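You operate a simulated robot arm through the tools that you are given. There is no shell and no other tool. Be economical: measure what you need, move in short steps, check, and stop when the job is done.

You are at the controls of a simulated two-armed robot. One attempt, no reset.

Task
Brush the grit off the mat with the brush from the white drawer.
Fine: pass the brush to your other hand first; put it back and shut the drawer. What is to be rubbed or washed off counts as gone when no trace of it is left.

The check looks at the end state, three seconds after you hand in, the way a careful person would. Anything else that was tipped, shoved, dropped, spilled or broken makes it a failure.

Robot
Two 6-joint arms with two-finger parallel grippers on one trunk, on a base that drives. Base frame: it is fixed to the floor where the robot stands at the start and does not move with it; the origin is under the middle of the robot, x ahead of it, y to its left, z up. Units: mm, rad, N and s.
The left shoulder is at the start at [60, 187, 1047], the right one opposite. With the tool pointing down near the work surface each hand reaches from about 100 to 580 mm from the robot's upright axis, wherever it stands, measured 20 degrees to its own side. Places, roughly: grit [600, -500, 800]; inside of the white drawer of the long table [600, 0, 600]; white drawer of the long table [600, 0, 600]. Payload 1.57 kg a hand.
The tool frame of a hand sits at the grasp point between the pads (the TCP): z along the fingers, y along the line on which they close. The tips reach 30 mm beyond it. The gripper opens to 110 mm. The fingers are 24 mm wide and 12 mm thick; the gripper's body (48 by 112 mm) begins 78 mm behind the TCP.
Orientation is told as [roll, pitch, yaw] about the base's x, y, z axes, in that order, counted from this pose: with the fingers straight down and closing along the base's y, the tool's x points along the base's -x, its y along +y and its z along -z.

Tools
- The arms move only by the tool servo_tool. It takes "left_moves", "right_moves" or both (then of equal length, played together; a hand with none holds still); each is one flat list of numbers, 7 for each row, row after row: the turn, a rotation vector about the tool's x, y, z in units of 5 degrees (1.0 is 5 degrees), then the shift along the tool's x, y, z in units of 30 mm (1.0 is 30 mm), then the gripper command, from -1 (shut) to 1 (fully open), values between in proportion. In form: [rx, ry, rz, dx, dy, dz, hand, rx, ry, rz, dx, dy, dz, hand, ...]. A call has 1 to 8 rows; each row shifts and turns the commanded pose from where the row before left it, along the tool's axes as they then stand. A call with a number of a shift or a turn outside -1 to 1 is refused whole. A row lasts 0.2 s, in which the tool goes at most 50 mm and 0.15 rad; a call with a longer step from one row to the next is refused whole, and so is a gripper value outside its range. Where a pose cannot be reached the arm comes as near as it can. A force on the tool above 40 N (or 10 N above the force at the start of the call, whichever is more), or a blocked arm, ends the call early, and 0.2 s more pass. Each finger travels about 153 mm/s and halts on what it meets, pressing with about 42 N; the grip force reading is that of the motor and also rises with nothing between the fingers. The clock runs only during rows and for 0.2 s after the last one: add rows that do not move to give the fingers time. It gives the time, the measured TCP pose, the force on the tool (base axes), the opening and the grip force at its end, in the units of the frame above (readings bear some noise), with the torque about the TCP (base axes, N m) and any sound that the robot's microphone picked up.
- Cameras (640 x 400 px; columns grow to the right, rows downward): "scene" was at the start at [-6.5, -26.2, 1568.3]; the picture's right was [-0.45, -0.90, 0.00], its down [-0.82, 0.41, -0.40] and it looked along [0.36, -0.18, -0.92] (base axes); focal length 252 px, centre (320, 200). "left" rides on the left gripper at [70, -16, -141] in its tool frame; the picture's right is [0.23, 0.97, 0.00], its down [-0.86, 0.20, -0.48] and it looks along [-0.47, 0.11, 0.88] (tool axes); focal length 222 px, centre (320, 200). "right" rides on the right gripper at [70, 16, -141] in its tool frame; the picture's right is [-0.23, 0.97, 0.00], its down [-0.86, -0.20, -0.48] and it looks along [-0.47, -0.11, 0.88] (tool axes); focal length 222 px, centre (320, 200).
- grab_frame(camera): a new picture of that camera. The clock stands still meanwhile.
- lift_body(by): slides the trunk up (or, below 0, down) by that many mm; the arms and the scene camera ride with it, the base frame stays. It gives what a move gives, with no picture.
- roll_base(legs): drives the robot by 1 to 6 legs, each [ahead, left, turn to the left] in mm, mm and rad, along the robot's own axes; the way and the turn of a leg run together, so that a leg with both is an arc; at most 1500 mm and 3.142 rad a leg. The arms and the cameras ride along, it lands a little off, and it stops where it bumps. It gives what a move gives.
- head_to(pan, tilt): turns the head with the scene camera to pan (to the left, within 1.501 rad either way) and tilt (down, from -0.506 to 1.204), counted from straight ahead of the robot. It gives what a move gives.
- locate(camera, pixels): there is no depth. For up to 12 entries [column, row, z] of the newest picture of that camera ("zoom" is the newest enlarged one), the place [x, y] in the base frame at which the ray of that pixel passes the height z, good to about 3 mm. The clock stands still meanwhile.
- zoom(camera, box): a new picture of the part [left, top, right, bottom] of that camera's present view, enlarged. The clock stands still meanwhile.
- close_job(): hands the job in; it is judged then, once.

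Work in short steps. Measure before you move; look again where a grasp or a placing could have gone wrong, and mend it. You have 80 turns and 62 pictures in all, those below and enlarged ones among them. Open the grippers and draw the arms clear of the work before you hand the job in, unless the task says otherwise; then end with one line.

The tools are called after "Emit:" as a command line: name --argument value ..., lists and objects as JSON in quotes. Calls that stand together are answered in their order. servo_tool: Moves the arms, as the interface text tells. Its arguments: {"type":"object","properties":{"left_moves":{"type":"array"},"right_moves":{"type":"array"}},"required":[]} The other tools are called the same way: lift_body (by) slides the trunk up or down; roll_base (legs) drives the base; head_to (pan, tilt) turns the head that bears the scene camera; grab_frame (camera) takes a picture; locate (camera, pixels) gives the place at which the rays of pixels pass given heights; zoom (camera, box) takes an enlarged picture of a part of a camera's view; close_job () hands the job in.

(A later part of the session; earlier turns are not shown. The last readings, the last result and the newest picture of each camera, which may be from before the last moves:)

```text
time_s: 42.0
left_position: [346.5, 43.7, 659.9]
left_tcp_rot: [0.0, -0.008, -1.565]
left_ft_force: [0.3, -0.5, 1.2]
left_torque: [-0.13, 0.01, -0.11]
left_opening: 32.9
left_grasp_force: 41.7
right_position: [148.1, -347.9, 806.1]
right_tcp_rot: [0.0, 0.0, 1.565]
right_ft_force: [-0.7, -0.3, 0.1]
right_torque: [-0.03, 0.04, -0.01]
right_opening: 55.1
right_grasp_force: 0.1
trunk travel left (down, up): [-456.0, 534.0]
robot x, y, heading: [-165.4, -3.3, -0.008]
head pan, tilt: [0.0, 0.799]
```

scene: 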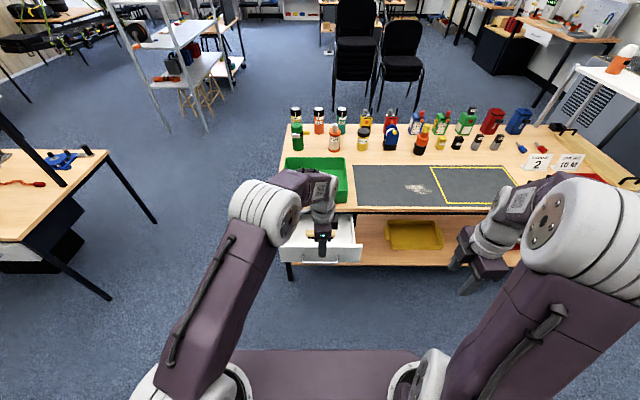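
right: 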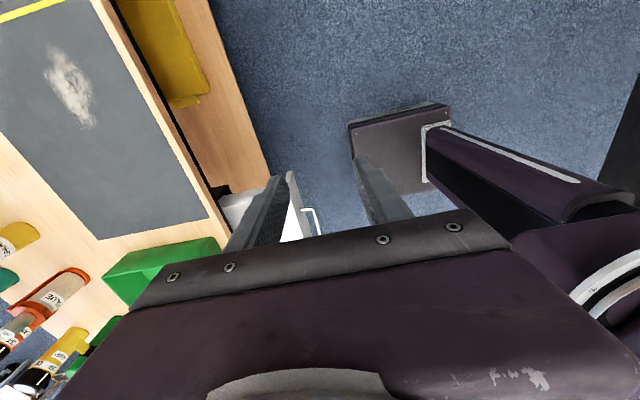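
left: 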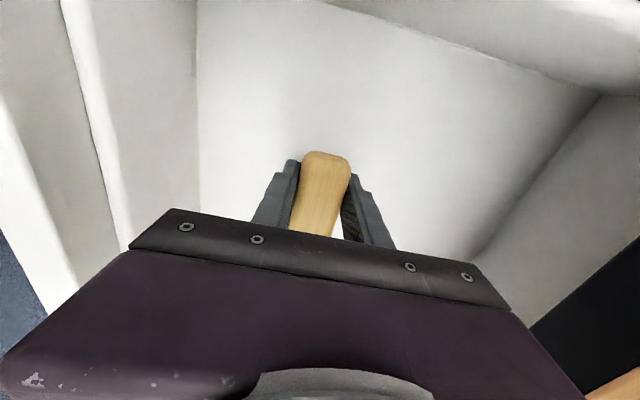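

Firm grip at 33 mm. I raise the trunk slowly and check that the brush comes along.

Emit:
lift_body --by 150

Emit:
zoom --camera "scene" --box '[240, 120, 400, 220]'

Emit:
grab_frame --camera "left"

```text
time_s: 43.8
left_position: [346.6, 42.6, 809.7]
left_tcp_rot: [0.0, -0.007, -1.567]
left_ft_force: [0.1, -0.3, 0.1]
left_torque: [-0.01, -0.01, 0.03]
left_opening: 0.0
left_grasp_force: 21.5
right_position: [147.9, -347.1, 955.5]
right_tcp_rot: [-0.001, 0.0, 1.565]
right_ft_force: [-0.1, 0.2, -0.2]
right_torque: [-0.01, 0.0, 0.04]
right_opening: 54.9
right_grasp_force: 0.1
trunk travel left (down, up): [-606.0, 384.0]
robot x, y, heading: [-163.9, 2.7, -0.009]
head pan, tilt: [0.0, 0.799]
```

```text
4.00 times, centred on (320, 170) of scene
```

zoom: 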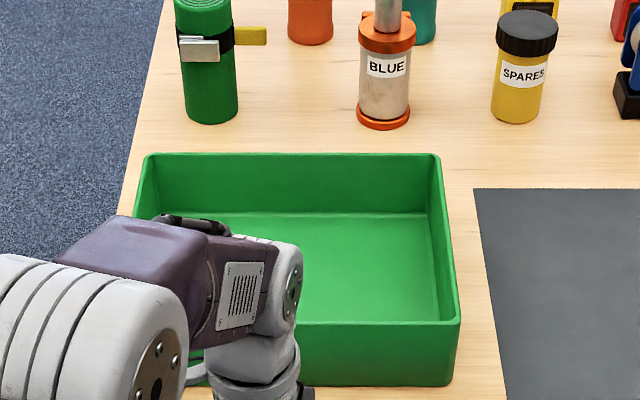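

```text
29 pictures are left
```

left: 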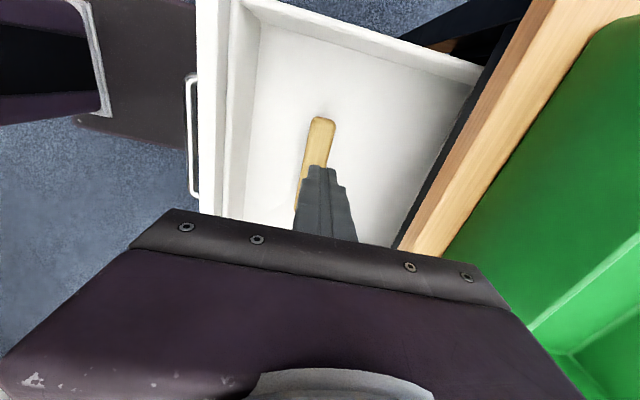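

The gripper slipped off the rounded top (opening 0) and the brush is still in the drawer, so I need a deeper grasp. I zoom in to measure its end face.

Emit:
zoom --camera "left" --box '[270, 90, 370, 190]'

Emit:
locate --camera "left" --pixels '[[312, 118, 645], [334, 120, 645], [298, 205, 645], [323, 170, 645], [225, 10, 717], [198, 10, 717]]'

```text
4.00 times, centred on (320, 140) of left
```

zoom: 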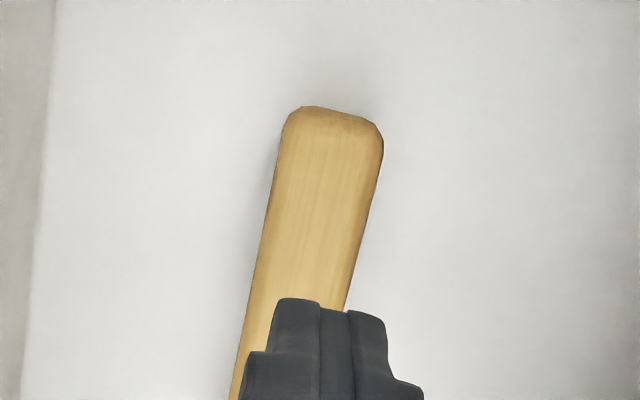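

```text
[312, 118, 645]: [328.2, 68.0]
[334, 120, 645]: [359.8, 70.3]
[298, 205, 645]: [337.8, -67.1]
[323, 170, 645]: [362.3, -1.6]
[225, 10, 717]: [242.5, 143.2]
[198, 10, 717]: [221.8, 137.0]
```

I reopen to 55 mm, lower back over the brush and then creep down to feel the floor.

Emit:
servo_tool --left_moves '[0, 0, 0, 0, 0, 0, 0.1, 0, 0, 0, 0, 0, 0, 0.1, 0, 0, 0, 0, 0, 0, 0.1]'

Emit:
lift_body --by -150

Emit:
servo_tool --left_moves '[0, 0, 0, 0, 0, 0.15, 0.1, 0, 0, 0, 0, 0, 0.15, 0.1, 0, 0, 0, 0, 0, 0.15, 0.1, 0, 0, 0, 0, 0, 0.15, 0.1, 0, 0, 0, 0, 0, 0.1, 0.1, 0, 0, 0, 0, 0, 0, 0.1]'

```text
time_s: 44.6
left_position: [346.1, 43.2, 810.6]
left_tcp_rot: [0.001, -0.009, -1.567]
left_ft_force: [0.2, 0.2, 0.5]
left_torque: [0.01, 0.01, 0.03]
left_opening: 60.5
left_grasp_force: 0.0
right_position: [147.5, -348.0, 954.8]
right_tcp_rot: [0.001, 0.0, 1.567]
right_ft_force: [0.1, -0.1, -0.2]
right_torque: [0.0, 0.0, -0.02]
right_opening: 54.9
right_grasp_force: 0.1
trunk travel left (down, up): [-606.0, 384.0]
robot x, y, heading: [-167.2, 1.8, -0.008]
head pan, tilt: [0.0, 0.799]
```

```text
time_s: 46.3
left_position: [346.0, 43.2, 660.3]
left_tcp_rot: [-0.001, -0.01, -1.565]
left_ft_force: [-0.4, 0.3, -0.7]
left_torque: [-0.03, 0.01, -0.01]
left_opening: 60.3
left_grasp_force: 0.1
right_position: [148.5, -348.7, 805.7]
right_tcp_rot: [-0.001, 0.0, 1.567]
right_ft_force: [0.1, 0.1, 1.3]
right_torque: [-0.02, -0.02, 0.01]
right_opening: 55.1
right_grasp_force: 0.2
trunk travel left (down, up): [-456.0, 534.0]
robot x, y, heading: [-169.0, -1.7, -0.01]
head pan, tilt: [0.0, 0.799]
```

```text
time_s: 47.4
left_position: [348.9, 42.6, 648.0]
left_tcp_rot: [0.014, -0.011, -1.567]
left_ft_force: [0.2, 3.7, 27.5]
left_torque: [0.4, 1.01, -0.15]
left_opening: 60.4
left_grasp_force: 0.0
right_position: [147.3, -347.4, 805.9]
right_tcp_rot: [-0.002, -0.001, 1.565]
right_ft_force: [0.3, -0.1, 0.4]
right_torque: [-0.03, 0.02, -0.01]
right_opening: 55.2
right_grasp_force: 0.0
trunk travel left (down, up): [-456.0, 534.0]
robot x, y, heading: [-169.8, -2.8, -0.005]
head pan, tilt: [0.0, 0.799]
stopped in row 5 (left hand): the force on the tool passed its limit (the readings are from after the stop); the commanded pose is now the measured one
```

The floor is at about z 618. I rise 2–3 mm, close here, and test-lift a little.

Emit:
servo_tool --left_moves '[0, 0, 0, 0, -0.08, -0.09, 0.1, 0, 0, 0, 0, 0, 0, -0.3, 0, 0, 0, 0, 0, 0, -1, 0, 0, 0, 0, 0, 0, -1, 0, 0, 0, 0, 0, 0, -1]'

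Emit:
grab_frame --camera "left"

```text
time_s: 48.6
left_position: [345.0, 42.0, 648.2]
left_tcp_rot: [0.008, -0.011, -1.566]
left_ft_force: [0.9, 6.7, 20.3]
left_torque: [0.44, 0.41, -0.12]
left_opening: 33.4
left_grasp_force: 41.5
right_position: [147.1, -349.0, 805.9]
right_tcp_rot: [-0.002, 0.0, 1.564]
right_ft_force: [0.3, 0.2, -0.1]
right_torque: [0.0, 0.01, 0.01]
right_opening: 54.9
right_grasp_force: 0.1
trunk travel left (down, up): [-456.0, 534.0]
robot x, y, heading: [-165.3, 1.7, -0.006]
head pan, tilt: [0.0, 0.799]
```

```text
27 pictures are left
```

left: 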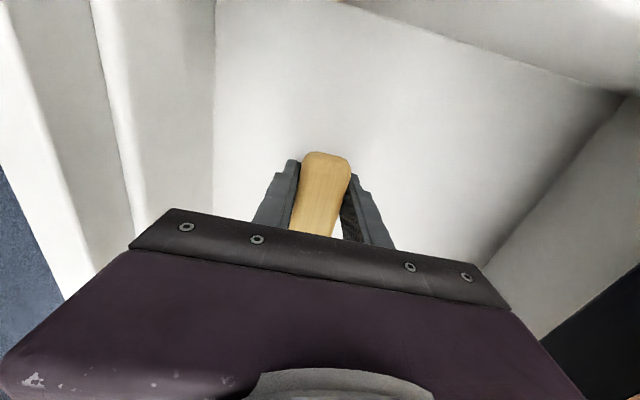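

Closed at 33 mm again. I lift 30 mm slowly with the arm and watch the opening.

Emit:
servo_tool --left_moves '[0, 0, 0, 0, 0, -0.15, -1, 0, 0, 0, 0, 0, -0.25, -1, 0, 0, 0, 0, 0, -0.3, -1, 0, 0, 0, 0, 0, -0.3, -1, 0, 0, 0, 0, 0, 0, -1]'

Emit:
grab_frame --camera "left"

```text
time_s: 49.8
left_position: [343.9, 41.2, 676.9]
left_tcp_rot: [0.006, -0.009, -1.567]
left_ft_force: [0.0, -0.1, -1.8]
left_torque: [0.06, 0.0, 0.0]
left_opening: 33.2
left_grasp_force: 41.2
right_position: [147.8, -348.0, 806.1]
right_tcp_rot: [0.001, -0.001, 1.566]
right_ft_force: [0.9, -0.9, -0.2]
right_torque: [0.02, -0.02, -0.01]
right_opening: 54.8
right_grasp_force: 0.0
trunk travel left (down, up): [-456.0, 534.0]
robot x, y, heading: [-167.9, -5.3, -0.006]
head pan, tilt: [0.0, 0.799]
```

```text
26 pictures are left
```

left: 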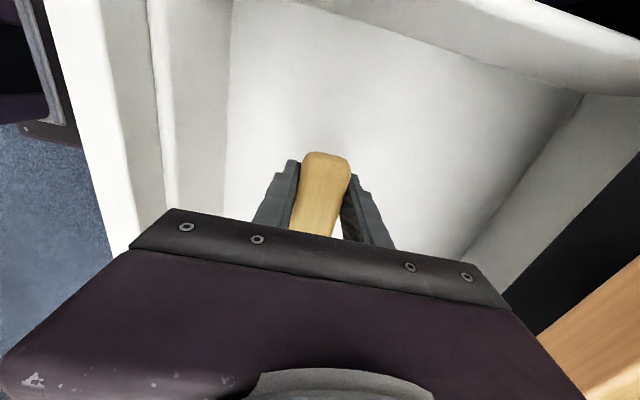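

The brush is held now (weight −1.8 N shows). I raise the trunk, then bring the left hand toward the middle while tilting the right hand 30° and opening it.

Emit:
lift_body --by 300

Emit:
servo_tool --left_moves '[0, 0, 0, -0.3, -0.3, 0, -1, 0, 0, 0, -0.3, -0.4, 0, -1, 0, 0, 0, -0.3, -0.4, 0, -1, 0, 0, 0, -0.3, -0.4, 0, -1, 0, 0, 0, -0.17, -0.3, 0, -1, 0, 0, 0, 0, 0, 0, -1]' --right_moves '[0, -1, 0, 0, 0, 0, 0.2, 0, -1, 0, 0, 0, 0, 0.2, 0, -1, 0, 0, 0, 0, 0.2, 0, -1, 0, 0, 0, 0, 0.2, 0, -1, 0, 0, 0, 0, 0.2, 0, -1, 0, 0, 0, 0, 0.2]'

Emit:
grab_frame --camera "right"

```text
time_s: 52.8
left_position: [344.8, 42.3, 976.2]
left_tcp_rot: [0.007, -0.01, -1.566]
left_ft_force: [0.7, -0.8, -0.6]
left_torque: [0.06, 0.02, 0.03]
left_opening: 33.5
left_grasp_force: 41.1
right_position: [147.4, -348.5, 1105.5]
right_tcp_rot: [-0.001, -0.001, 1.566]
right_ft_force: [-0.2, -0.1, -0.1]
right_torque: [0.01, 0.05, 0.04]
right_opening: 55.1
right_grasp_force: 0.0
trunk travel left (down, up): [-756.0, 234.0]
robot x, y, heading: [-171.3, 0.3, -0.004]
head pan, tilt: [0.0, 0.799]
```

```text
time_s: 54.2
left_position: [291.0, 0.1, 975.9]
left_tcp_rot: [0.006, -0.008, -1.566]
left_ft_force: [-0.3, 0.0, -1.3]
left_torque: [0.02, 0.0, 0.04]
left_opening: 33.2
left_grasp_force: 41.4
right_position: [147.6, -347.5, 1105.4]
right_tcp_rot: [0.001, -0.525, 1.565]
right_ft_force: [0.4, -0.6, 0.3]
right_torque: [0.03, 0.03, -0.03]
right_opening: 66.2
right_grasp_force: 0.0
trunk travel left (down, up): [-756.0, 234.0]
robot x, y, heading: [-162.3, -2.4, -0.005]
head pan, tilt: [0.0, 0.799]
```

```text
25 pictures are left
```

right: 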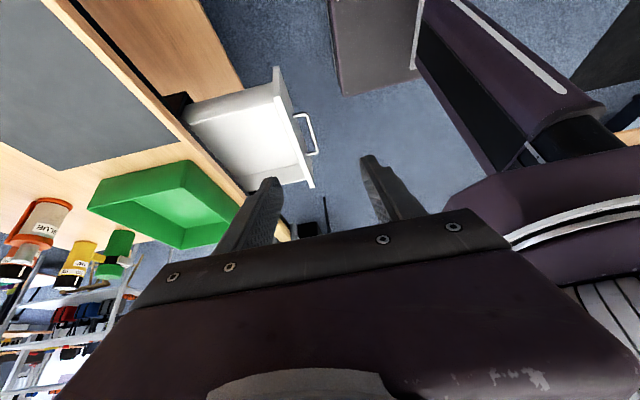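

Tilt is right. I move the right hand to the pre-grasp point up-right of the brush, about (289,−116,1085).

Emit:
servo_tool --right_moves '[0, 0, 0, -0.79, -0.585, 0.555, 0.2, 0, 0, 0, -0.79, -0.585, 0.555, 0.2, 0, 0, 0, -0.79, -0.585, 0.555, 0.2, 0, 0, 0, -0.79, -0.585, 0.555, 0.2, 0, 0, 0, -0.79, -0.585, 0.555, 0.2, 0, 0, 0, -0.79, -0.585, 0.555, 0.2, 0, 0, 0, -0.79, -0.585, 0.555, 0.2, 0, 0, 0, -0.79, -0.585, 0.555, 0.2]'

Emit:
grab_frame --camera "right"

Emit:
zoom --camera "scene" --box '[220, 130, 460, 280]'

```text
time_s: 56.0
left_position: [291.4, 2.3, 976.4]
left_tcp_rot: [0.008, -0.01, -1.565]
left_ft_force: [0.5, -0.2, -1.0]
left_torque: [0.04, 0.01, 0.01]
left_opening: 33.4
left_grasp_force: 41.1
right_position: [288.2, -114.5, 1084.4]
right_tcp_rot: [0.0, -0.52, 1.566]
right_ft_force: [-0.2, -0.4, 0.5]
right_torque: [-0.03, 0.01, 0.04]
right_opening: 65.7
right_grasp_force: 0.0
trunk travel left (down, up): [-756.0, 234.0]
robot x, y, heading: [-167.9, -2.1, -0.009]
head pan, tilt: [0.0, 0.799]
```

```text
24 pictures are left
```

right: 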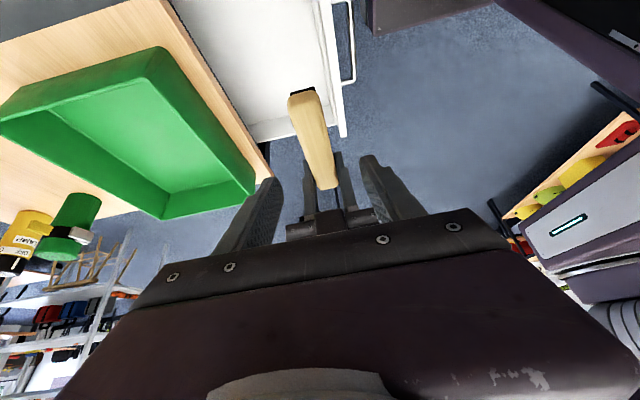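

```text
2.67 times, centred on (340, 205) of scene
```

zoom: 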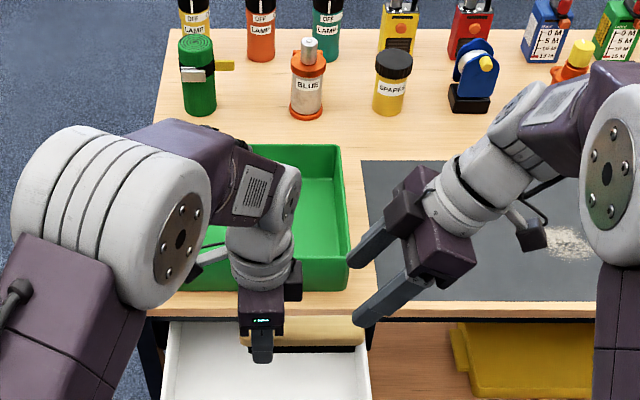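

The brush is visible between the right fingers; I locate its edges at its top height (~973).

Emit:
locate --camera "right" --pixels '[[289, 94, 973], [317, 89, 973], [303, 140, 973], [328, 133, 973], [314, 185, 973], [338, 182, 973]]'

```text
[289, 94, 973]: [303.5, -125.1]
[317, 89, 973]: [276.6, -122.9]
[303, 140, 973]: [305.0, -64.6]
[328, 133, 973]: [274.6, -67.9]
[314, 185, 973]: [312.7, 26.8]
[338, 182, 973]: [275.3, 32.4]
```

Brush centre line is x≈290, as planned. I advance 116 mm along the right tool axis and close.

Emit:
servo_tool --right_moves '[0, 0, 0, 0.02, -0.02, 0.97, 0.2, 0, 0, 0, 0.02, -0.02, 0.97, 0.2, 0, 0, 0, 0.02, -0.02, 0.97, 0.2, 0, 0, 0, 0.02, -0.02, 0.97, 0.2, 0, 0, 0, 0, 0, 0, 0.2]'

Emit:
grab_frame --camera "right"

Emit:
zoom --camera "scene" --box '[240, 160, 400, 260]'

```text
time_s: 57.2
left_position: [290.8, 0.1, 976.6]
left_tcp_rot: [0.007, -0.008, -1.566]
left_ft_force: [0.5, 0.3, -0.6]
left_torque: [0.05, 0.0, 0.01]
left_opening: 33.3
left_grasp_force: 41.8
right_position: [289.8, -59.9, 983.9]
right_tcp_rot: [-0.002, -0.523, 1.566]
right_ft_force: [0.5, -0.4, -0.1]
right_torque: [0.02, 0.01, -0.02]
right_opening: 66.0
right_grasp_force: 0.0
trunk travel left (down, up): [-756.0, 234.0]
robot x, y, heading: [-166.6, -2.6, -0.006]
head pan, tilt: [0.0, 0.799]
```

```text
22 pictures are left
```

right: 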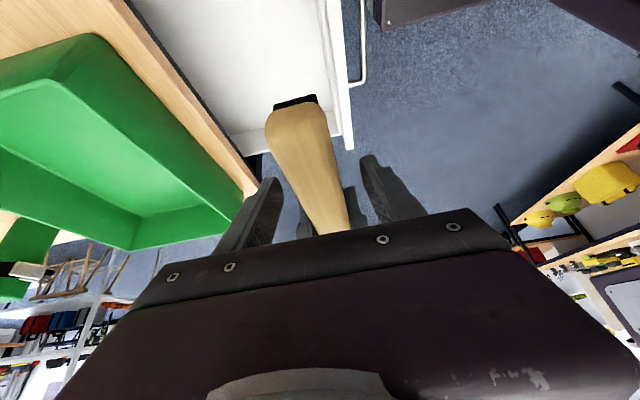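

```text
4.00 times, centred on (320, 210) of scene
```

zoom: 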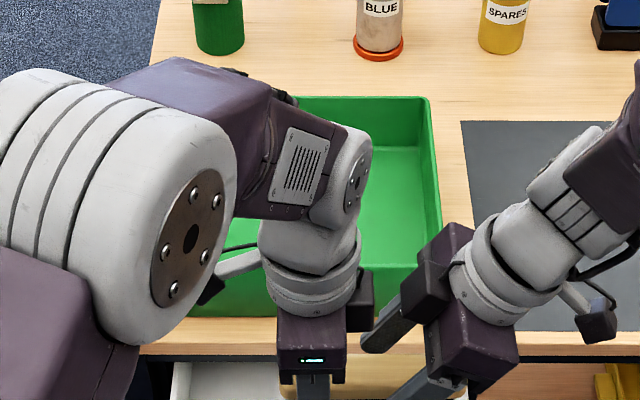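

Geometry is clear of the left hand. For deeper bite without the tips dropping below the bristles, I reduce the tilt to 10°, shift slightly right/down, then close.

Emit:
servo_tool --right_moves '[0, 1, 0, 0.2, 0, -0.04, 0.2, 0, 1, 0, 0, 0, 0, 0.2, 0, 1, 0, 0, 0, 0, 0.2, 0, 1, 0, 0, 0, 0, 0.2, 0, 0, 0, 0, 0, 0, -0.3, 0, 0, 0, 0, 0, 0, -1, 0, 0, 0, 0, 0, 0, -1, 0, 0, 0, 0, 0, 0, -1]'

Emit:
grab_frame --camera "right"

```text
time_s: 58.4
left_position: [289.5, 4.4, 974.7]
left_tcp_rot: [0.001, -0.002, -1.566]
left_ft_force: [0.0, 3.6, -0.1]
left_torque: [-0.3, -0.02, -0.05]
left_opening: 33.6
left_grasp_force: 41.4
right_position: [292.3, -70.0, 979.5]
right_tcp_rot: [-0.001, -0.168, 1.565]
right_ft_force: [0.3, -3.5, 0.0]
right_torque: [0.29, 0.01, 0.05]
right_opening: 38.4
right_grasp_force: 0.0
trunk travel left (down, up): [-756.0, 234.0]
robot x, y, heading: [-167.8, 4.1, -0.005]
head pan, tilt: [0.0, 0.799]
stopped in row 5 (left hand): the force on the tool passed its limit (the readings are from after the stop); the commanded pose is now the measured one
```

```text
20 pictures are left
```

right: 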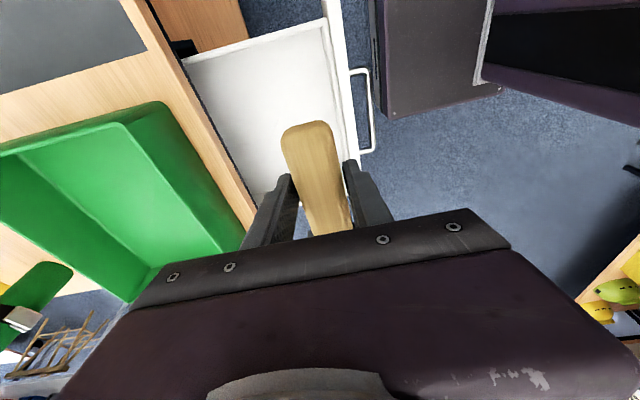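

The wrists touched lightly. I tilt the right hand back 5–6° and shift a few mm right to clear, then close.

Emit:
servo_tool --right_moves '[0, -1, 0, 0.1, 0.05, 0, -0.2, 0, -0.3, 0, 0, 0, 0, -0.2, 0, 0, 0, 0, 0, 0, -0.6, 0, 0, 0, 0, 0, 0, -1, 0, 0, 0, 0, 0, 0, -1]'

```text
time_s: 59.6
left_position: [291.5, 6.1, 974.5]
left_tcp_rot: [0.002, -0.003, -1.566]
left_ft_force: [0.4, 0.6, -1.4]
left_torque: [-0.14, 0.01, -0.38]
left_opening: 33.3
left_grasp_force: 41.2
right_position: [291.9, -71.8, 980.0]
right_tcp_rot: [0.0, -0.284, 1.565]
right_ft_force: [0.4, 0.0, -0.3]
right_torque: [0.23, -0.02, 0.4]
right_opening: 33.5
right_grasp_force: 41.6
trunk travel left (down, up): [-756.0, 234.0]
robot x, y, heading: [-165.9, -2.4, -0.008]
head pan, tilt: [0.0, 0.799]
```

Both hands hold it. I open the left and retreat it upward and left.

Emit:
servo_tool --left_moves '[0, 0, 0, 0, 0, 0, -0.2, 0, 0, 0, 0, 0, 0, 0.1, 0, 0, 0, 0.1, 0, -0.5, 0.1, 0, 0, 0, 0.3, 0, -1, 0.1, 0, 0, 0, 0.6, 0, -1, 0.1, 0, 0, 0, 1, 0, -1, 0.1, 0, 0, 0, 1, 0, 0, 0.1, 0, 0, 0, 1, 0, 0, 0.1]' --right_moves '[0, 0, 0, 0, 0, 0, -1, 0, 0, 0, 0, 0, 0, -1, 0, 0, 0, 0, 0, 0, -1, 0, 0, 0, 0, 0, 0, -1, 0, 0, 0, 0, 0, 0, -1, 0, 0, 0, 0, 0, 0, -1, 0, 0, 0, 0, 0, 0, -1, 0, 0, 0, 0, 0, 0, -1]'

Emit:
zoom --camera "scene" --box '[220, 120, 460, 270]'

```text
time_s: 61.4
left_position: [288.3, 127.4, 1079.2]
left_tcp_rot: [0.003, -0.006, -1.566]
left_ft_force: [0.1, -1.0, -0.3]
left_torque: [0.04, 0.0, 0.0]
left_opening: 60.3
left_grasp_force: 0.0
right_position: [291.4, -72.4, 979.5]
right_tcp_rot: [0.0, -0.282, 1.566]
right_ft_force: [1.1, 0.2, -0.1]
right_torque: [-0.03, -0.03, 0.01]
right_opening: 33.4
right_grasp_force: 41.1
trunk travel left (down, up): [-756.0, 234.0]
robot x, y, heading: [-168.5, -1.4, -0.008]
head pan, tilt: [0.0, 0.799]
```

```text
2.67 times, centred on (340, 195) of scene
```

zoom: 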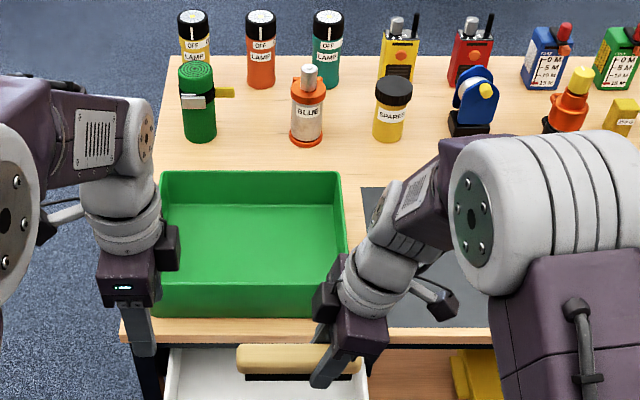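

The right hand now holds the brush level. I drive right and then ahead so the brush is over the grit region, still high above the table.

Emit:
roll_base --legs '[[0, -465, 0], [240, 0, 0]]'

Emit:
head_to --pan -0.15 --tilt 1.0

Emit:
grab_frame --camera "scene"

Emit:
grab_frame --camera "right"

```text
time_s: 65.6
left_position: [519.8, -353.5, 1079.4]
left_tcp_rot: [0.003, -0.004, -1.572]
left_ft_force: [0.1, 0.0, 0.0]
left_torque: [0.01, -0.01, 0.02]
left_opening: 60.3
left_grasp_force: 0.2
right_position: [520.4, -551.9, 979.7]
right_tcp_rot: [0.001, -0.284, 1.558]
right_ft_force: [-0.2, 0.5, -0.6]
right_torque: [-0.04, -0.02, 0.0]
right_opening: 33.3
right_grasp_force: 41.0
trunk travel left (down, up): [-756.0, 234.0]
robot x, y, heading: [64.3, -475.3, -0.013]
head pan, tilt: [0.0, 0.799]
```

```text
time_s: 66.3
left_position: [521.2, -352.0, 1079.6]
left_tcp_rot: [0.001, -0.003, -1.57]
left_ft_force: [-1.3, 0.8, 0.4]
left_torque: [0.04, 0.02, 0.03]
left_opening: 60.5
left_grasp_force: 0.0
right_position: [521.5, -551.7, 979.6]
right_tcp_rot: [0.002, -0.285, 1.558]
right_ft_force: [0.6, -0.5, -1.4]
right_torque: [-0.06, 0.01, -0.01]
right_opening: 33.5
right_grasp_force: 41.5
trunk travel left (down, up): [-756.0, 234.0]
robot x, y, heading: [65.9, -479.4, -0.012]
head pan, tilt: [-0.15, 1.0]
```

```text
18 pictures are left
```

scene: 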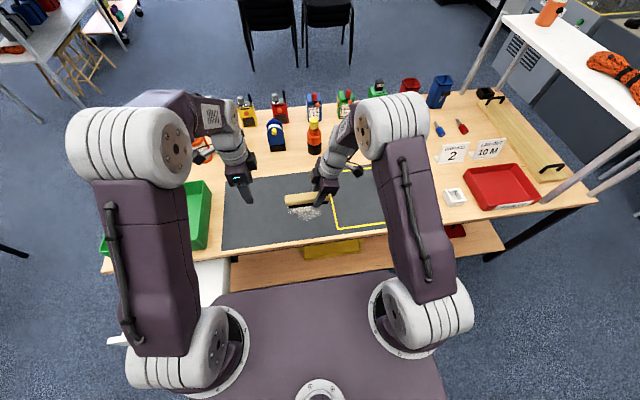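

```text
17 pictures are left
```

right: 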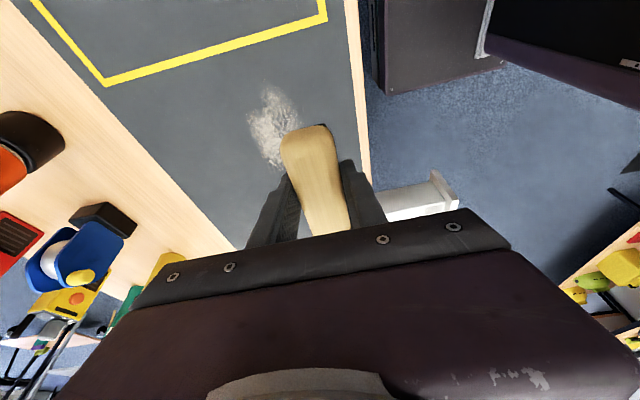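

Grit appears at (248..300, 85..165) in the right view. I locate its extent and the mat's front edge.

Emit:
locate --camera "right" --pixels '[[270, 88, 788], [300, 110, 788], [248, 120, 788], [278, 165, 788], [262, 150, 788], [290, 130, 788], [345, 0, 788], [358, 150, 788], [105, 82, 788], [325, 20, 788]]'

Emit:
locate --camera "scene" --pixels '[[285, 210, 788], [322, 216, 788], [302, 208, 788], [318, 206, 788], [222, 250, 788], [305, 237, 788]]'

```text
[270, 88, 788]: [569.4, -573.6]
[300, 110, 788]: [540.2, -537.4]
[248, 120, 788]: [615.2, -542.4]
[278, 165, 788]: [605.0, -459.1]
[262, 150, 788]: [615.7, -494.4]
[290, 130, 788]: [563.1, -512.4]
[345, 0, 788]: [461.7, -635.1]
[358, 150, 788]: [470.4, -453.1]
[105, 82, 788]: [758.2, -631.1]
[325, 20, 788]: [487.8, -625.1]
```

```text
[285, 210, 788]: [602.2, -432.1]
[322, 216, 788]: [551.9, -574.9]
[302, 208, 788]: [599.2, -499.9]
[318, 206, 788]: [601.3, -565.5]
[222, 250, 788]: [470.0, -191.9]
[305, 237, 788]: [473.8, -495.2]
```

Grit spans about x 540–620, y −575..−440. I move the base 60 mm ahead, and lower so the bristles are ~35 mm over the mat.

Emit:
roll_base --legs '[[60, 0, 0.012]]'

Emit:
lift_body --by -120

Emit:
servo_tool --right_moves '[0, 0, 0, 0, -1, 0, -1, 0, 0, 0, 0, -1, 0, -1, 0, 0, 0, 0, 0, 0, -1]'

```text
time_s: 67.3
left_position: [574.6, -347.9, 1082.4]
left_tcp_rot: [0.005, -0.002, -1.562]
left_ft_force: [-0.8, -0.3, 0.2]
left_torque: [0.01, -0.02, 0.0]
left_opening: 60.8
left_grasp_force: 0.1
right_position: [579.0, -547.5, 980.8]
right_tcp_rot: [-0.004, -0.285, 1.571]
right_ft_force: [-0.7, -0.5, -0.8]
right_torque: [-0.07, -0.01, 0.0]
right_opening: 33.2
right_grasp_force: 40.7
trunk travel left (down, up): [-756.0, 234.0]
robot x, y, heading: [125.6, -479.6, -0.01]
head pan, tilt: [-0.15, 1.0]
```

```text
time_s: 68.8
left_position: [579.1, -347.4, 960.2]
left_tcp_rot: [0.003, -0.003, -1.56]
left_ft_force: [-0.3, -0.8, 0.0]
left_torque: [0.03, -0.01, -0.01]
left_opening: 60.6
left_grasp_force: 0.1
right_position: [581.9, -548.4, 860.2]
right_tcp_rot: [0.001, -0.283, 1.569]
right_ft_force: [0.4, 0.1, -1.0]
right_torque: [-0.02, -0.05, -0.01]
right_opening: 33.5
right_grasp_force: 41.2
trunk travel left (down, up): [-636.0, 354.0]
robot x, y, heading: [122.0, -477.5, 0.005]
head pan, tilt: [-0.15, 1.0]
```

```text
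time_s: 69.6
left_position: [578.8, -348.2, 959.0]
left_tcp_rot: [0.003, -0.003, -1.561]
left_ft_force: [-0.4, 0.3, 0.0]
left_torque: [0.01, 0.01, 0.0]
left_opening: 60.3
left_grasp_force: 0.0
right_position: [641.4, -547.8, 859.3]
right_tcp_rot: [0.001, -0.285, 1.569]
right_ft_force: [0.1, 0.4, -0.1]
right_torque: [-0.03, 0.01, 0.01]
right_opening: 33.6
right_grasp_force: 41.3
trunk travel left (down, up): [-636.0, 354.0]
robot x, y, heading: [124.2, -478.5, -0.003]
head pan, tilt: [-0.15, 1.0]
```

Now I lower toward the mat behind the grit in small steps to feel contact.

Emit:
servo_tool --right_moves '[0, 0, 0, 0.38, -0.25, -0.11, -1, 0, 0, 0, 0.2, 0, 0.68, -1, 0, 0, 0, 0.04, 0, 0.13, -1, 0, 0, 0, 0.04, 0, 0.13, -1, 0, 0, 0, 0.03, 0, 0.1, -1, 0, 0, 0, 0, 0, 0, -1]'

Emit:
grab_frame --camera "right"

```text
time_s: 71.0
left_position: [579.0, -348.0, 959.2]
left_tcp_rot: [-0.001, -0.003, -1.561]
left_ft_force: [0.0, 0.3, -0.2]
left_torque: [0.01, 0.01, 0.0]
left_opening: 60.5
left_grasp_force: 0.1
right_position: [650.4, -560.3, 827.6]
right_tcp_rot: [0.0, -0.284, 1.569]
right_ft_force: [-0.4, -0.4, -1.2]
right_torque: [-0.03, 0.0, -0.02]
right_opening: 33.4
right_grasp_force: 41.4
trunk travel left (down, up): [-636.0, 354.0]
robot x, y, heading: [128.0, -476.6, -0.004]
head pan, tilt: [-0.15, 1.0]
```

```text
16 pictures are left
```

right: 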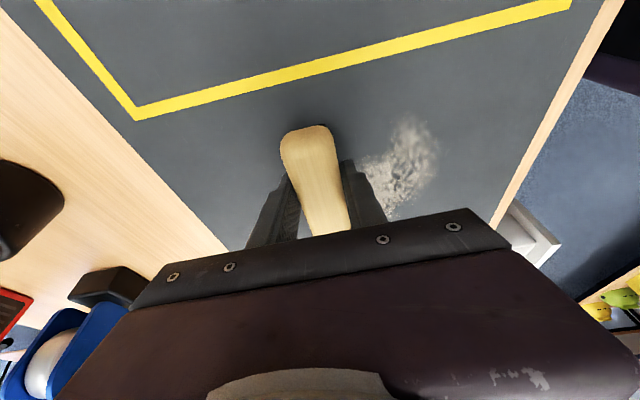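

No contact yet at TCP z 828. I go down 8 mm more in 2 mm steps.

Emit:
servo_tool --right_moves '[0, 0, 0, 0.02, 0, 0.064, -1, 0, 0, 0, 0.02, 0, 0.064, -1, 0, 0, 0, 0.02, 0, 0.064, -1, 0, 0, 0, 0.02, 0, 0.064, -1, 0, 0, 0, 0, 0, 0, -1]'

```text
time_s: 72.2
left_position: [578.9, -349.0, 958.5]
left_tcp_rot: [0.002, -0.005, -1.558]
left_ft_force: [0.2, -0.2, 0.5]
left_torque: [0.01, 0.01, 0.02]
left_opening: 60.4
left_grasp_force: 0.1
right_position: [649.0, -559.7, 818.9]
right_tcp_rot: [0.001, -0.285, 1.569]
right_ft_force: [-0.1, -0.9, -0.5]
right_torque: [-0.05, -0.01, 0.03]
right_opening: 33.3
right_grasp_force: 41.0
trunk travel left (down, up): [-636.0, 354.0]
robot x, y, heading: [128.2, -477.4, -0.002]
head pan, tilt: [-0.15, 1.0]
```

Still free at 819; another 8 mm with 2 mm steps.

Emit:
servo_tool --right_moves '[0, 0, 0, 0.02, 0, 0.064, -1, 0, 0, 0, 0.02, 0, 0.064, -1, 0, 0, 0, 0.02, 0, 0.064, -1, 0, 0, 0, 0.02, 0, 0.064, -1, 0, 0, 0, 0, 0, 0, -1]'

```text
time_s: 73.4
left_position: [577.4, -348.0, 960.5]
left_tcp_rot: [0.006, -0.003, -1.561]
left_ft_force: [0.4, 0.5, 0.6]
left_torque: [0.04, 0.0, 0.01]
left_opening: 60.6
left_grasp_force: 0.0
right_position: [649.8, -560.8, 813.5]
right_tcp_rot: [-0.008, -0.285, 1.571]
right_ft_force: [6.7, -1.8, 32.1]
right_torque: [-0.6, 0.0, 0.1]
right_opening: 33.4
right_grasp_force: 41.3
trunk travel left (down, up): [-636.0, 354.0]
robot x, y, heading: [122.1, -477.2, -0.002]
head pan, tilt: [-0.15, 1.0]
```

Contact with 32 N at TCP z 813.5, pressing mostly toward the brush's right end (torque −0.6). I ease up 1.5 mm and roll 1.5° to seat the left end.

Emit:
servo_tool --right_moves '[0, 0.3, 0, -0.015, 0, -0.048, -1, 0, 0, 0, 0, 0, 0, -1]'

```text
time_s: 74.0
left_position: [577.6, -348.5, 960.7]
left_tcp_rot: [0.004, -0.003, -1.562]
left_ft_force: [0.1, -0.3, -0.3]
left_torque: [-0.03, 0.03, 0.02]
left_opening: 60.3
left_grasp_force: 0.2
right_position: [649.2, -561.2, 814.2]
right_tcp_rot: [-0.004, -0.261, 1.569]
right_ft_force: [10.6, -0.2, 26.8]
right_torque: [0.67, -0.14, -0.35]
right_opening: 33.2
right_grasp_force: 41.7
trunk travel left (down, up): [-636.0, 354.0]
robot x, y, heading: [123.4, -473.9, -0.002]
head pan, tilt: [-0.15, 1.0]
```

Pressure is now centred under the brush. I ease slightly and sweep toward the robot.

Emit:
servo_tool --right_moves '[0, 0, 0, -0.012, 0.5, -0.04, -1, 0, 0, 0, 0, 0.8, 0, -1, 0, 0, 0, 0, 0.8, 0, -1, 0, 0, 0, 0, 0.8, 0, -1, 0, 0, 0, 0, 0.8, 0, -1, 0, 0, 0, 0, 0.8, 0, -1, 0, 0, 0, 0, 0.8, 0, -1, 0, 0, 0, 0, 0.8, 0, -1]'

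Emit:
grab_frame --camera "right"

```text
time_s: 75.8
left_position: [578.6, -348.8, 958.7]
left_tcp_rot: [0.002, -0.002, -1.562]
left_ft_force: [-0.1, -0.3, -0.6]
left_torque: [0.0, 0.03, -0.01]
left_opening: 60.5
left_grasp_force: 0.0
right_position: [465.3, -558.4, 812.9]
right_tcp_rot: [0.001, -0.259, 1.569]
right_ft_force: [9.3, 0.6, 23.6]
right_torque: [0.07, -0.26, -0.11]
right_opening: 33.3
right_grasp_force: 41.0
trunk travel left (down, up): [-636.0, 354.0]
robot x, y, heading: [123.3, -478.3, -0.005]
head pan, tilt: [-0.15, 1.0]
```

```text
15 pictures are left
```

right: 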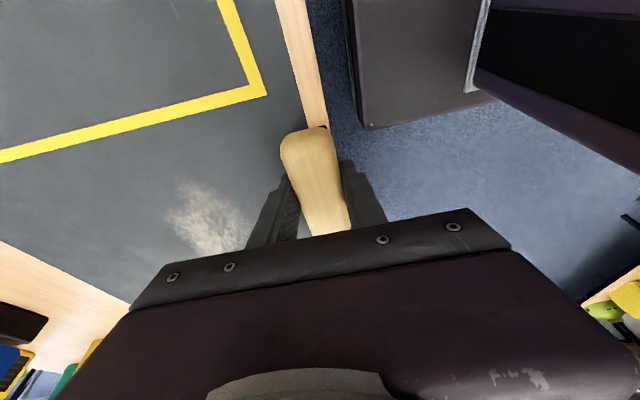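

The grit is fading where the bristles passed; it needs more strokes. I shift 30 mm left and sweep back outward in contact.

Emit:
servo_tool --right_moves '[0, 0, 0, -0.966, -0.2, 0.257, -1, 0, 0, 0, 0, -0.85, 0, -1, 0, 0, 0, 0, -0.85, 0, -1, 0, 0, 0, 0, -0.85, 0, -1, 0, 0, 0, 0, -0.85, 0, -1, 0, 0, 0, 0, -0.85, 0, -1, 0, 0, 0, 0, -0.85, 0, -1, 0, 0, 0, 0, -0.85, 0, -1]'

Emit:
servo_tool --right_moves '[0, 0, 0, 0, 0.85, 0, -1, 0, 0, 0, 0, 0.85, 0, -1, 0, 0, 0, 0, 0.85, 0, -1, 0, 0, 0, 0, 0.85, 0, -1, 0, 0, 0, 0, 0.85, 0, -1, 0, 0, 0, 0, 0.85, 0, -1, 0, 0, 0, 0, 0.85, 0, -1]'

Emit:
grab_frame --camera "right"

```text
time_s: 77.6
left_position: [577.6, -349.2, 960.5]
left_tcp_rot: [0.002, -0.003, -1.559]
left_ft_force: [0.1, 0.9, 0.2]
left_torque: [-0.01, 0.04, -0.02]
left_opening: 60.5
left_grasp_force: 0.1
right_position: [652.4, -530.4, 814.7]
right_tcp_rot: [0.001, -0.259, 1.57]
right_ft_force: [-0.9, -0.7, 5.8]
right_torque: [-0.23, 0.07, -0.01]
right_opening: 33.4
right_grasp_force: 41.0
trunk travel left (down, up): [-636.0, 354.0]
robot x, y, heading: [126.5, -474.9, -0.0]
head pan, tilt: [-0.15, 1.0]
```

```text
time_s: 79.2
left_position: [578.4, -347.3, 960.8]
left_tcp_rot: [0.004, -0.004, -1.559]
left_ft_force: [-0.7, 0.4, -0.8]
left_torque: [0.0, 0.0, 0.01]
left_opening: 60.5
left_grasp_force: 0.0
right_position: [473.4, -528.7, 813.2]
right_tcp_rot: [-0.003, -0.255, 1.57]
right_ft_force: [9.2, -1.2, 28.1]
right_torque: [-0.84, -0.13, 0.22]
right_opening: 33.3
right_grasp_force: 41.2
trunk travel left (down, up): [-636.0, 354.0]
robot x, y, heading: [124.9, -475.2, 0.002]
head pan, tilt: [-0.15, 1.0]
```

```text
14 pictures are left
```

right: 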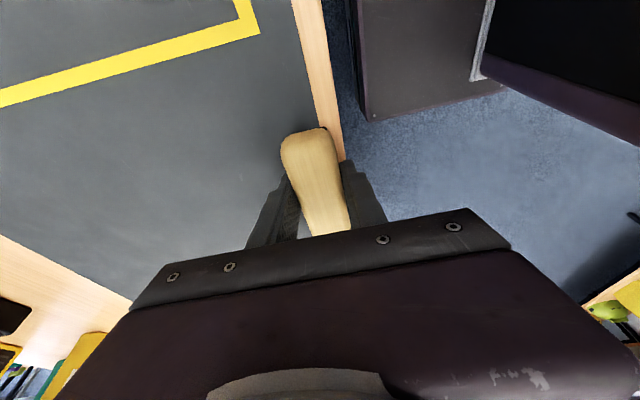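

The visible area looks clean. I raise off the mat and inspect the whole region.

Emit:
lift_body --by 150

Emit:
zoom --camera "scene" --box '[200, 130, 400, 255]'

Emit:
grab_frame --camera "left"

```text
time_s: 80.9
left_position: [579.4, -347.9, 1109.6]
left_tcp_rot: [0.001, -0.004, -1.56]
left_ft_force: [1.5, 0.0, -0.2]
left_torque: [-0.02, -0.04, -0.01]
left_opening: 60.5
left_grasp_force: 0.1
right_position: [473.4, -527.4, 962.1]
right_tcp_rot: [0.001, -0.258, 1.567]
right_ft_force: [0.1, -0.7, -1.0]
right_torque: [-0.04, -0.02, 0.02]
right_opening: 33.6
right_grasp_force: 41.2
trunk travel left (down, up): [-786.0, 204.0]
robot x, y, heading: [126.0, -477.2, 0.002]
head pan, tilt: [-0.15, 1.0]
```

```text
3.20 times, centred on (300, 192) of scene
```

zoom: 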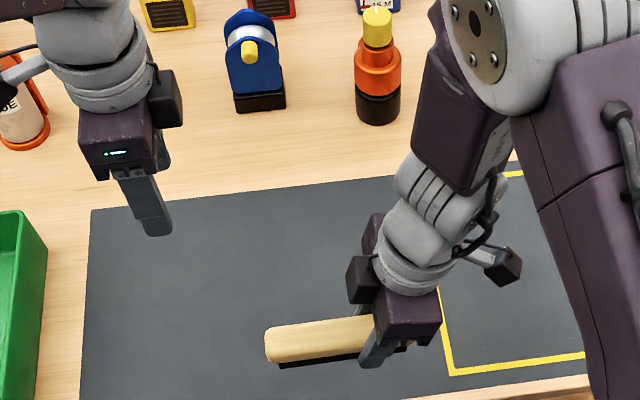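

```text
12 pictures are left
```

left: 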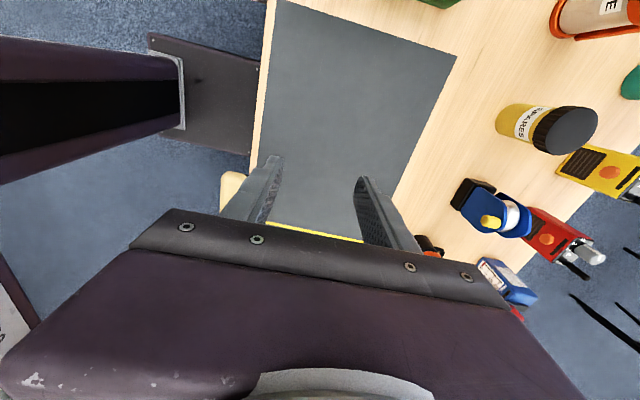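

No grit visible, though the right arm hides part. I back off and inspect the mat unobstructed.

Emit:
roll_base --legs '[[-300, 0, 0]]'

Emit:
head_to --pan 0 --tilt 0.8

Emit:
zoom --camera "scene" --box '[220, 110, 420, 235]'

```text
time_s: 83.0
left_position: [279.9, -347.5, 1108.1]
left_tcp_rot: [0.0, -0.005, -1.563]
left_ft_force: [0.0, 0.2, 0.0]
left_torque: [0.0, 0.02, 0.02]
left_opening: 60.6
left_grasp_force: 0.2
right_position: [174.0, -530.2, 960.6]
right_tcp_rot: [0.001, -0.259, 1.567]
right_ft_force: [0.6, 0.0, -1.3]
right_torque: [-0.03, 0.01, -0.04]
right_opening: 33.7
right_grasp_force: 41.6
trunk travel left (down, up): [-786.0, 204.0]
robot x, y, heading: [-179.7, -475.9, -0.003]
head pan, tilt: [-0.15, 1.0]
```

```text
time_s: 83.7
left_position: [277.5, -349.1, 1109.5]
left_tcp_rot: [0.002, -0.005, -1.565]
left_ft_force: [-0.1, 0.1, -0.2]
left_torque: [-0.02, -0.01, -0.04]
left_opening: 60.4
left_grasp_force: 0.0
right_position: [172.0, -528.5, 962.7]
right_tcp_rot: [0.001, -0.259, 1.566]
right_ft_force: [-0.3, 0.5, 0.0]
right_torque: [-0.06, -0.03, 0.03]
right_opening: 33.4
right_grasp_force: 41.0
trunk travel left (down, up): [-786.0, 204.0]
robot x, y, heading: [-176.0, -477.2, -0.001]
head pan, tilt: [0.0, 0.799]
```

```text
3.20 times, centred on (320, 172) of scene
```

zoom: 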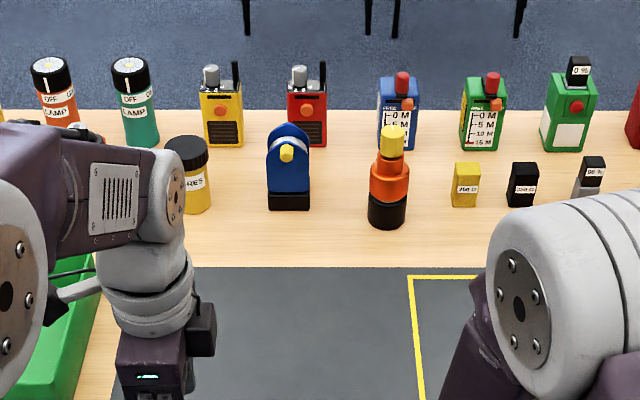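

The grit zone looks clean; I zoom tighter to check for faint traces.

Emit:
zoom --camera "scene" --box '[280, 190, 370, 246]'

Emit:
locate --camera "zoom" --pixels '[[320, 200, 788], [50, 100, 788], [600, 380, 788]]'

```text
7.11 times, centred on (325, 218) of scene
```

zoom: 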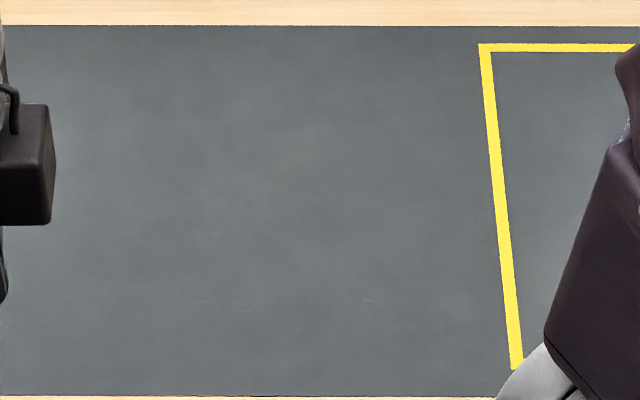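

```text
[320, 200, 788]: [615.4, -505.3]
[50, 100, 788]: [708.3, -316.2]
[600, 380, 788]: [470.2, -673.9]
```

Seems clean, but I add one more double pass for certainty: drive back in with a 25 mm shift right and lower to the same contact height.

Emit:
roll_base --legs '[[305, -25, 0]]'

Emit:
lift_body --by -149

Emit:
servo_tool --right_moves '[0, 0, 0, 0, -0.3, 0, -1, 0, 0, 0, 0, -0.85, 0, -1, 0, 0, 0, 0, -0.85, 0, -1, 0, 0, 0, 0, -0.85, 0, -1, 0, 0, 0, 0, -0.85, 0, -1, 0, 0, 0, 0, -0.85, 0, -1, 0, 0, 0, 0, -0.85, 0, -1]'

```text
time_s: 85.8
left_position: [584.1, -375.6, 1110.3]
left_tcp_rot: [0.004, -0.003, -1.564]
left_ft_force: [-0.5, -0.8, -0.6]
left_torque: [0.03, 0.0, -0.01]
left_opening: 60.4
left_grasp_force: 0.1
right_position: [478.2, -556.4, 961.5]
right_tcp_rot: [0.001, -0.258, 1.565]
right_ft_force: [-0.6, -0.2, -1.2]
right_torque: [-0.04, 0.01, -0.03]
right_opening: 33.5
right_grasp_force: 41.2
trunk travel left (down, up): [-786.0, 204.0]
robot x, y, heading: [130.9, -501.9, -0.003]
head pan, tilt: [0.0, 0.799]
```

```text
time_s: 87.5
left_position: [586.1, -376.3, 960.3]
left_tcp_rot: [0.001, -0.004, -1.561]
left_ft_force: [-0.2, -0.2, -1.0]
left_torque: [-0.02, -0.01, -0.03]
left_opening: 60.3
left_grasp_force: 0.0
right_position: [478.7, -556.5, 813.6]
right_tcp_rot: [-0.001, -0.259, 1.566]
right_ft_force: [-2.1, -2.1, 7.7]
right_torque: [-0.35, 0.05, -0.04]
right_opening: 33.4
right_grasp_force: 40.7
trunk travel left (down, up): [-637.0, 353.0]
robot x, y, heading: [131.6, -506.5, -0.005]
head pan, tilt: [0.0, 0.799]
```

```text
time_s: 89.1
left_position: [584.3, -374.9, 959.9]
left_tcp_rot: [0.003, -0.003, -1.564]
left_ft_force: [0.3, 0.0, 0.1]
left_torque: [-0.01, 0.02, -0.02]
left_opening: 60.5
left_grasp_force: 0.0
right_position: [640.8, -556.3, 812.1]
right_tcp_rot: [-0.001, -0.259, 1.565]
right_ft_force: [-1.9, 1.3, 6.9]
right_torque: [-0.25, 0.12, -0.05]
right_opening: 33.4
right_grasp_force: 41.3
trunk travel left (down, up): [-637.0, 353.0]
robot x, y, heading: [132.2, -503.7, -0.007]
head pan, tilt: [0.0, 0.799]
```

Light contact; I press 1.5 mm more, shift 15 mm left, and sweep back toward the robot.

Emit:
servo_tool --right_moves '[0, 0, 0, -0.47, 0.2, 0.18, -1, 0, 0, 0, 0, 0.85, 0, -1, 0, 0, 0, 0, 0.85, 0, -1, 0, 0, 0, 0, 0.85, 0, -1, 0, 0, 0, 0, 0.85, 0, -1, 0, 0, 0, 0, 0.85, 0, -1, 0, 0, 0, 0, 0.85, 0, -1]'

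Emit:
servo_tool --right_moves '[0, 0, 0, -0.6, -0.85, 0.16, -1, 0, 0, 0, 0, -0.85, 0, -1, 0, 0, 0, 0, -0.85, 0, -1, 0, 0, 0, 0, -0.85, 0, -1, 0, 0, 0, 0, -0.85, 0, -1, 0, 0, 0, 0, -0.85, 0, -1]'

Emit:
lift_body --by 150

Emit:
roll_base --legs '[[-420, 0, 0]]'

Emit:
zoom --camera "scene" --box '[270, 150, 400, 231]'

```text
time_s: 90.7
left_position: [585.6, -374.8, 961.6]
left_tcp_rot: [0.003, -0.003, -1.563]
left_ft_force: [0.8, -0.1, 0.0]
left_torque: [-0.01, -0.01, 0.02]
left_opening: 60.7
left_grasp_force: 0.0
right_position: [484.8, -538.8, 812.7]
right_tcp_rot: [-0.004, -0.258, 1.565]
right_ft_force: [13.0, 1.9, 34.6]
right_torque: [-0.09, -0.15, -0.05]
right_opening: 33.5
right_grasp_force: 41.7
trunk travel left (down, up): [-637.0, 353.0]
robot x, y, heading: [128.2, -504.8, -0.005]
head pan, tilt: [0.0, 0.799]
```

```text
time_s: 92.1
left_position: [583.5, -375.9, 962.8]
left_tcp_rot: [0.006, -0.004, -1.564]
left_ft_force: [-0.5, 0.5, -0.4]
left_torque: [-0.03, -0.04, 0.0]
left_opening: 60.6
left_grasp_force: 0.0
right_position: [634.3, -523.1, 812.0]
right_tcp_rot: [0.0, -0.258, 1.566]
right_ft_force: [-8.4, -1.1, 18.5]
right_torque: [-0.49, 0.41, -0.17]
right_opening: 33.3
right_grasp_force: 41.1
trunk travel left (down, up): [-637.0, 353.0]
robot x, y, heading: [130.8, -504.6, -0.006]
head pan, tilt: [0.0, 0.799]
```

```text
time_s: 93.9
left_position: [585.3, -374.3, 1111.2]
left_tcp_rot: [0.002, -0.004, -1.562]
left_ft_force: [-1.5, -0.6, -0.1]
left_torque: [0.02, 0.0, 0.02]
left_opening: 60.5
left_grasp_force: 0.1
right_position: [636.9, -524.4, 960.9]
right_tcp_rot: [0.0, -0.256, 1.566]
right_ft_force: [0.0, 0.3, -0.3]
right_torque: [-0.03, -0.01, -0.02]
right_opening: 33.3
right_grasp_force: 41.3
trunk travel left (down, up): [-787.0, 203.0]
robot x, y, heading: [132.9, -503.3, -0.009]
head pan, tilt: [0.0, 0.799]
```

```text
time_s: 96.5
left_position: [164.6, -370.7, 1110.7]
left_tcp_rot: [0.0, -0.003, -1.554]
left_ft_force: [-0.2, -0.4, 0.7]
left_torque: [-0.03, -0.01, -0.02]
left_opening: 60.0
left_grasp_force: 0.0
right_position: [217.9, -518.2, 960.7]
right_tcp_rot: [0.001, -0.258, 1.577]
right_ft_force: [-0.4, 0.0, -0.5]
right_torque: [-0.05, -0.01, -0.01]
right_opening: 33.5
right_grasp_force: 41.3
trunk travel left (down, up): [-787.0, 203.0]
robot x, y, heading: [-291.4, -500.5, 0.005]
head pan, tilt: [0.0, 0.799]
```

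```text
4.92 times, centred on (335, 190) of scene
```

zoom: 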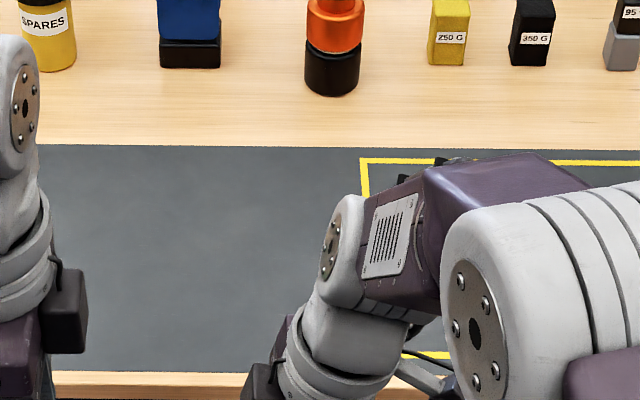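

Mat is clean. Now I drive back so the right hand with the brush is over the open drawer.

Emit:
roll_base --legs '[[0, 485, 0], [128, 0, 0]]'

Emit:
grab_frame --camera "right"

```text
time_s: 100.3
left_position: [290.5, 125.6, 1110.7]
left_tcp_rot: [0.003, -0.003, -1.551]
left_ft_force: [-0.1, -1.1, 0.2]
left_torque: [-0.01, -0.01, -0.04]
left_opening: 60.5
left_grasp_force: 0.1
right_position: [344.0, -22.1, 960.9]
right_tcp_rot: [0.0, -0.258, 1.579]
right_ft_force: [0.8, 0.0, -0.8]
right_torque: [-0.02, -0.02, -0.01]
right_opening: 33.4
right_grasp_force: 41.2
trunk travel left (down, up): [-787.0, 203.0]
robot x, y, heading: [-163.6, -12.4, 0.007]
head pan, tilt: [0.0, 0.799]
```

```text
8 pictures are left
```

right: 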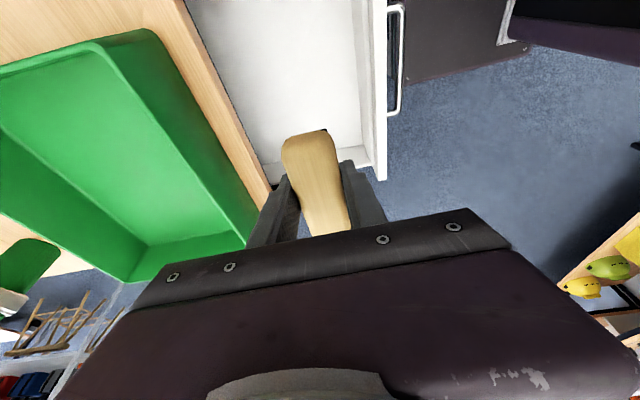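

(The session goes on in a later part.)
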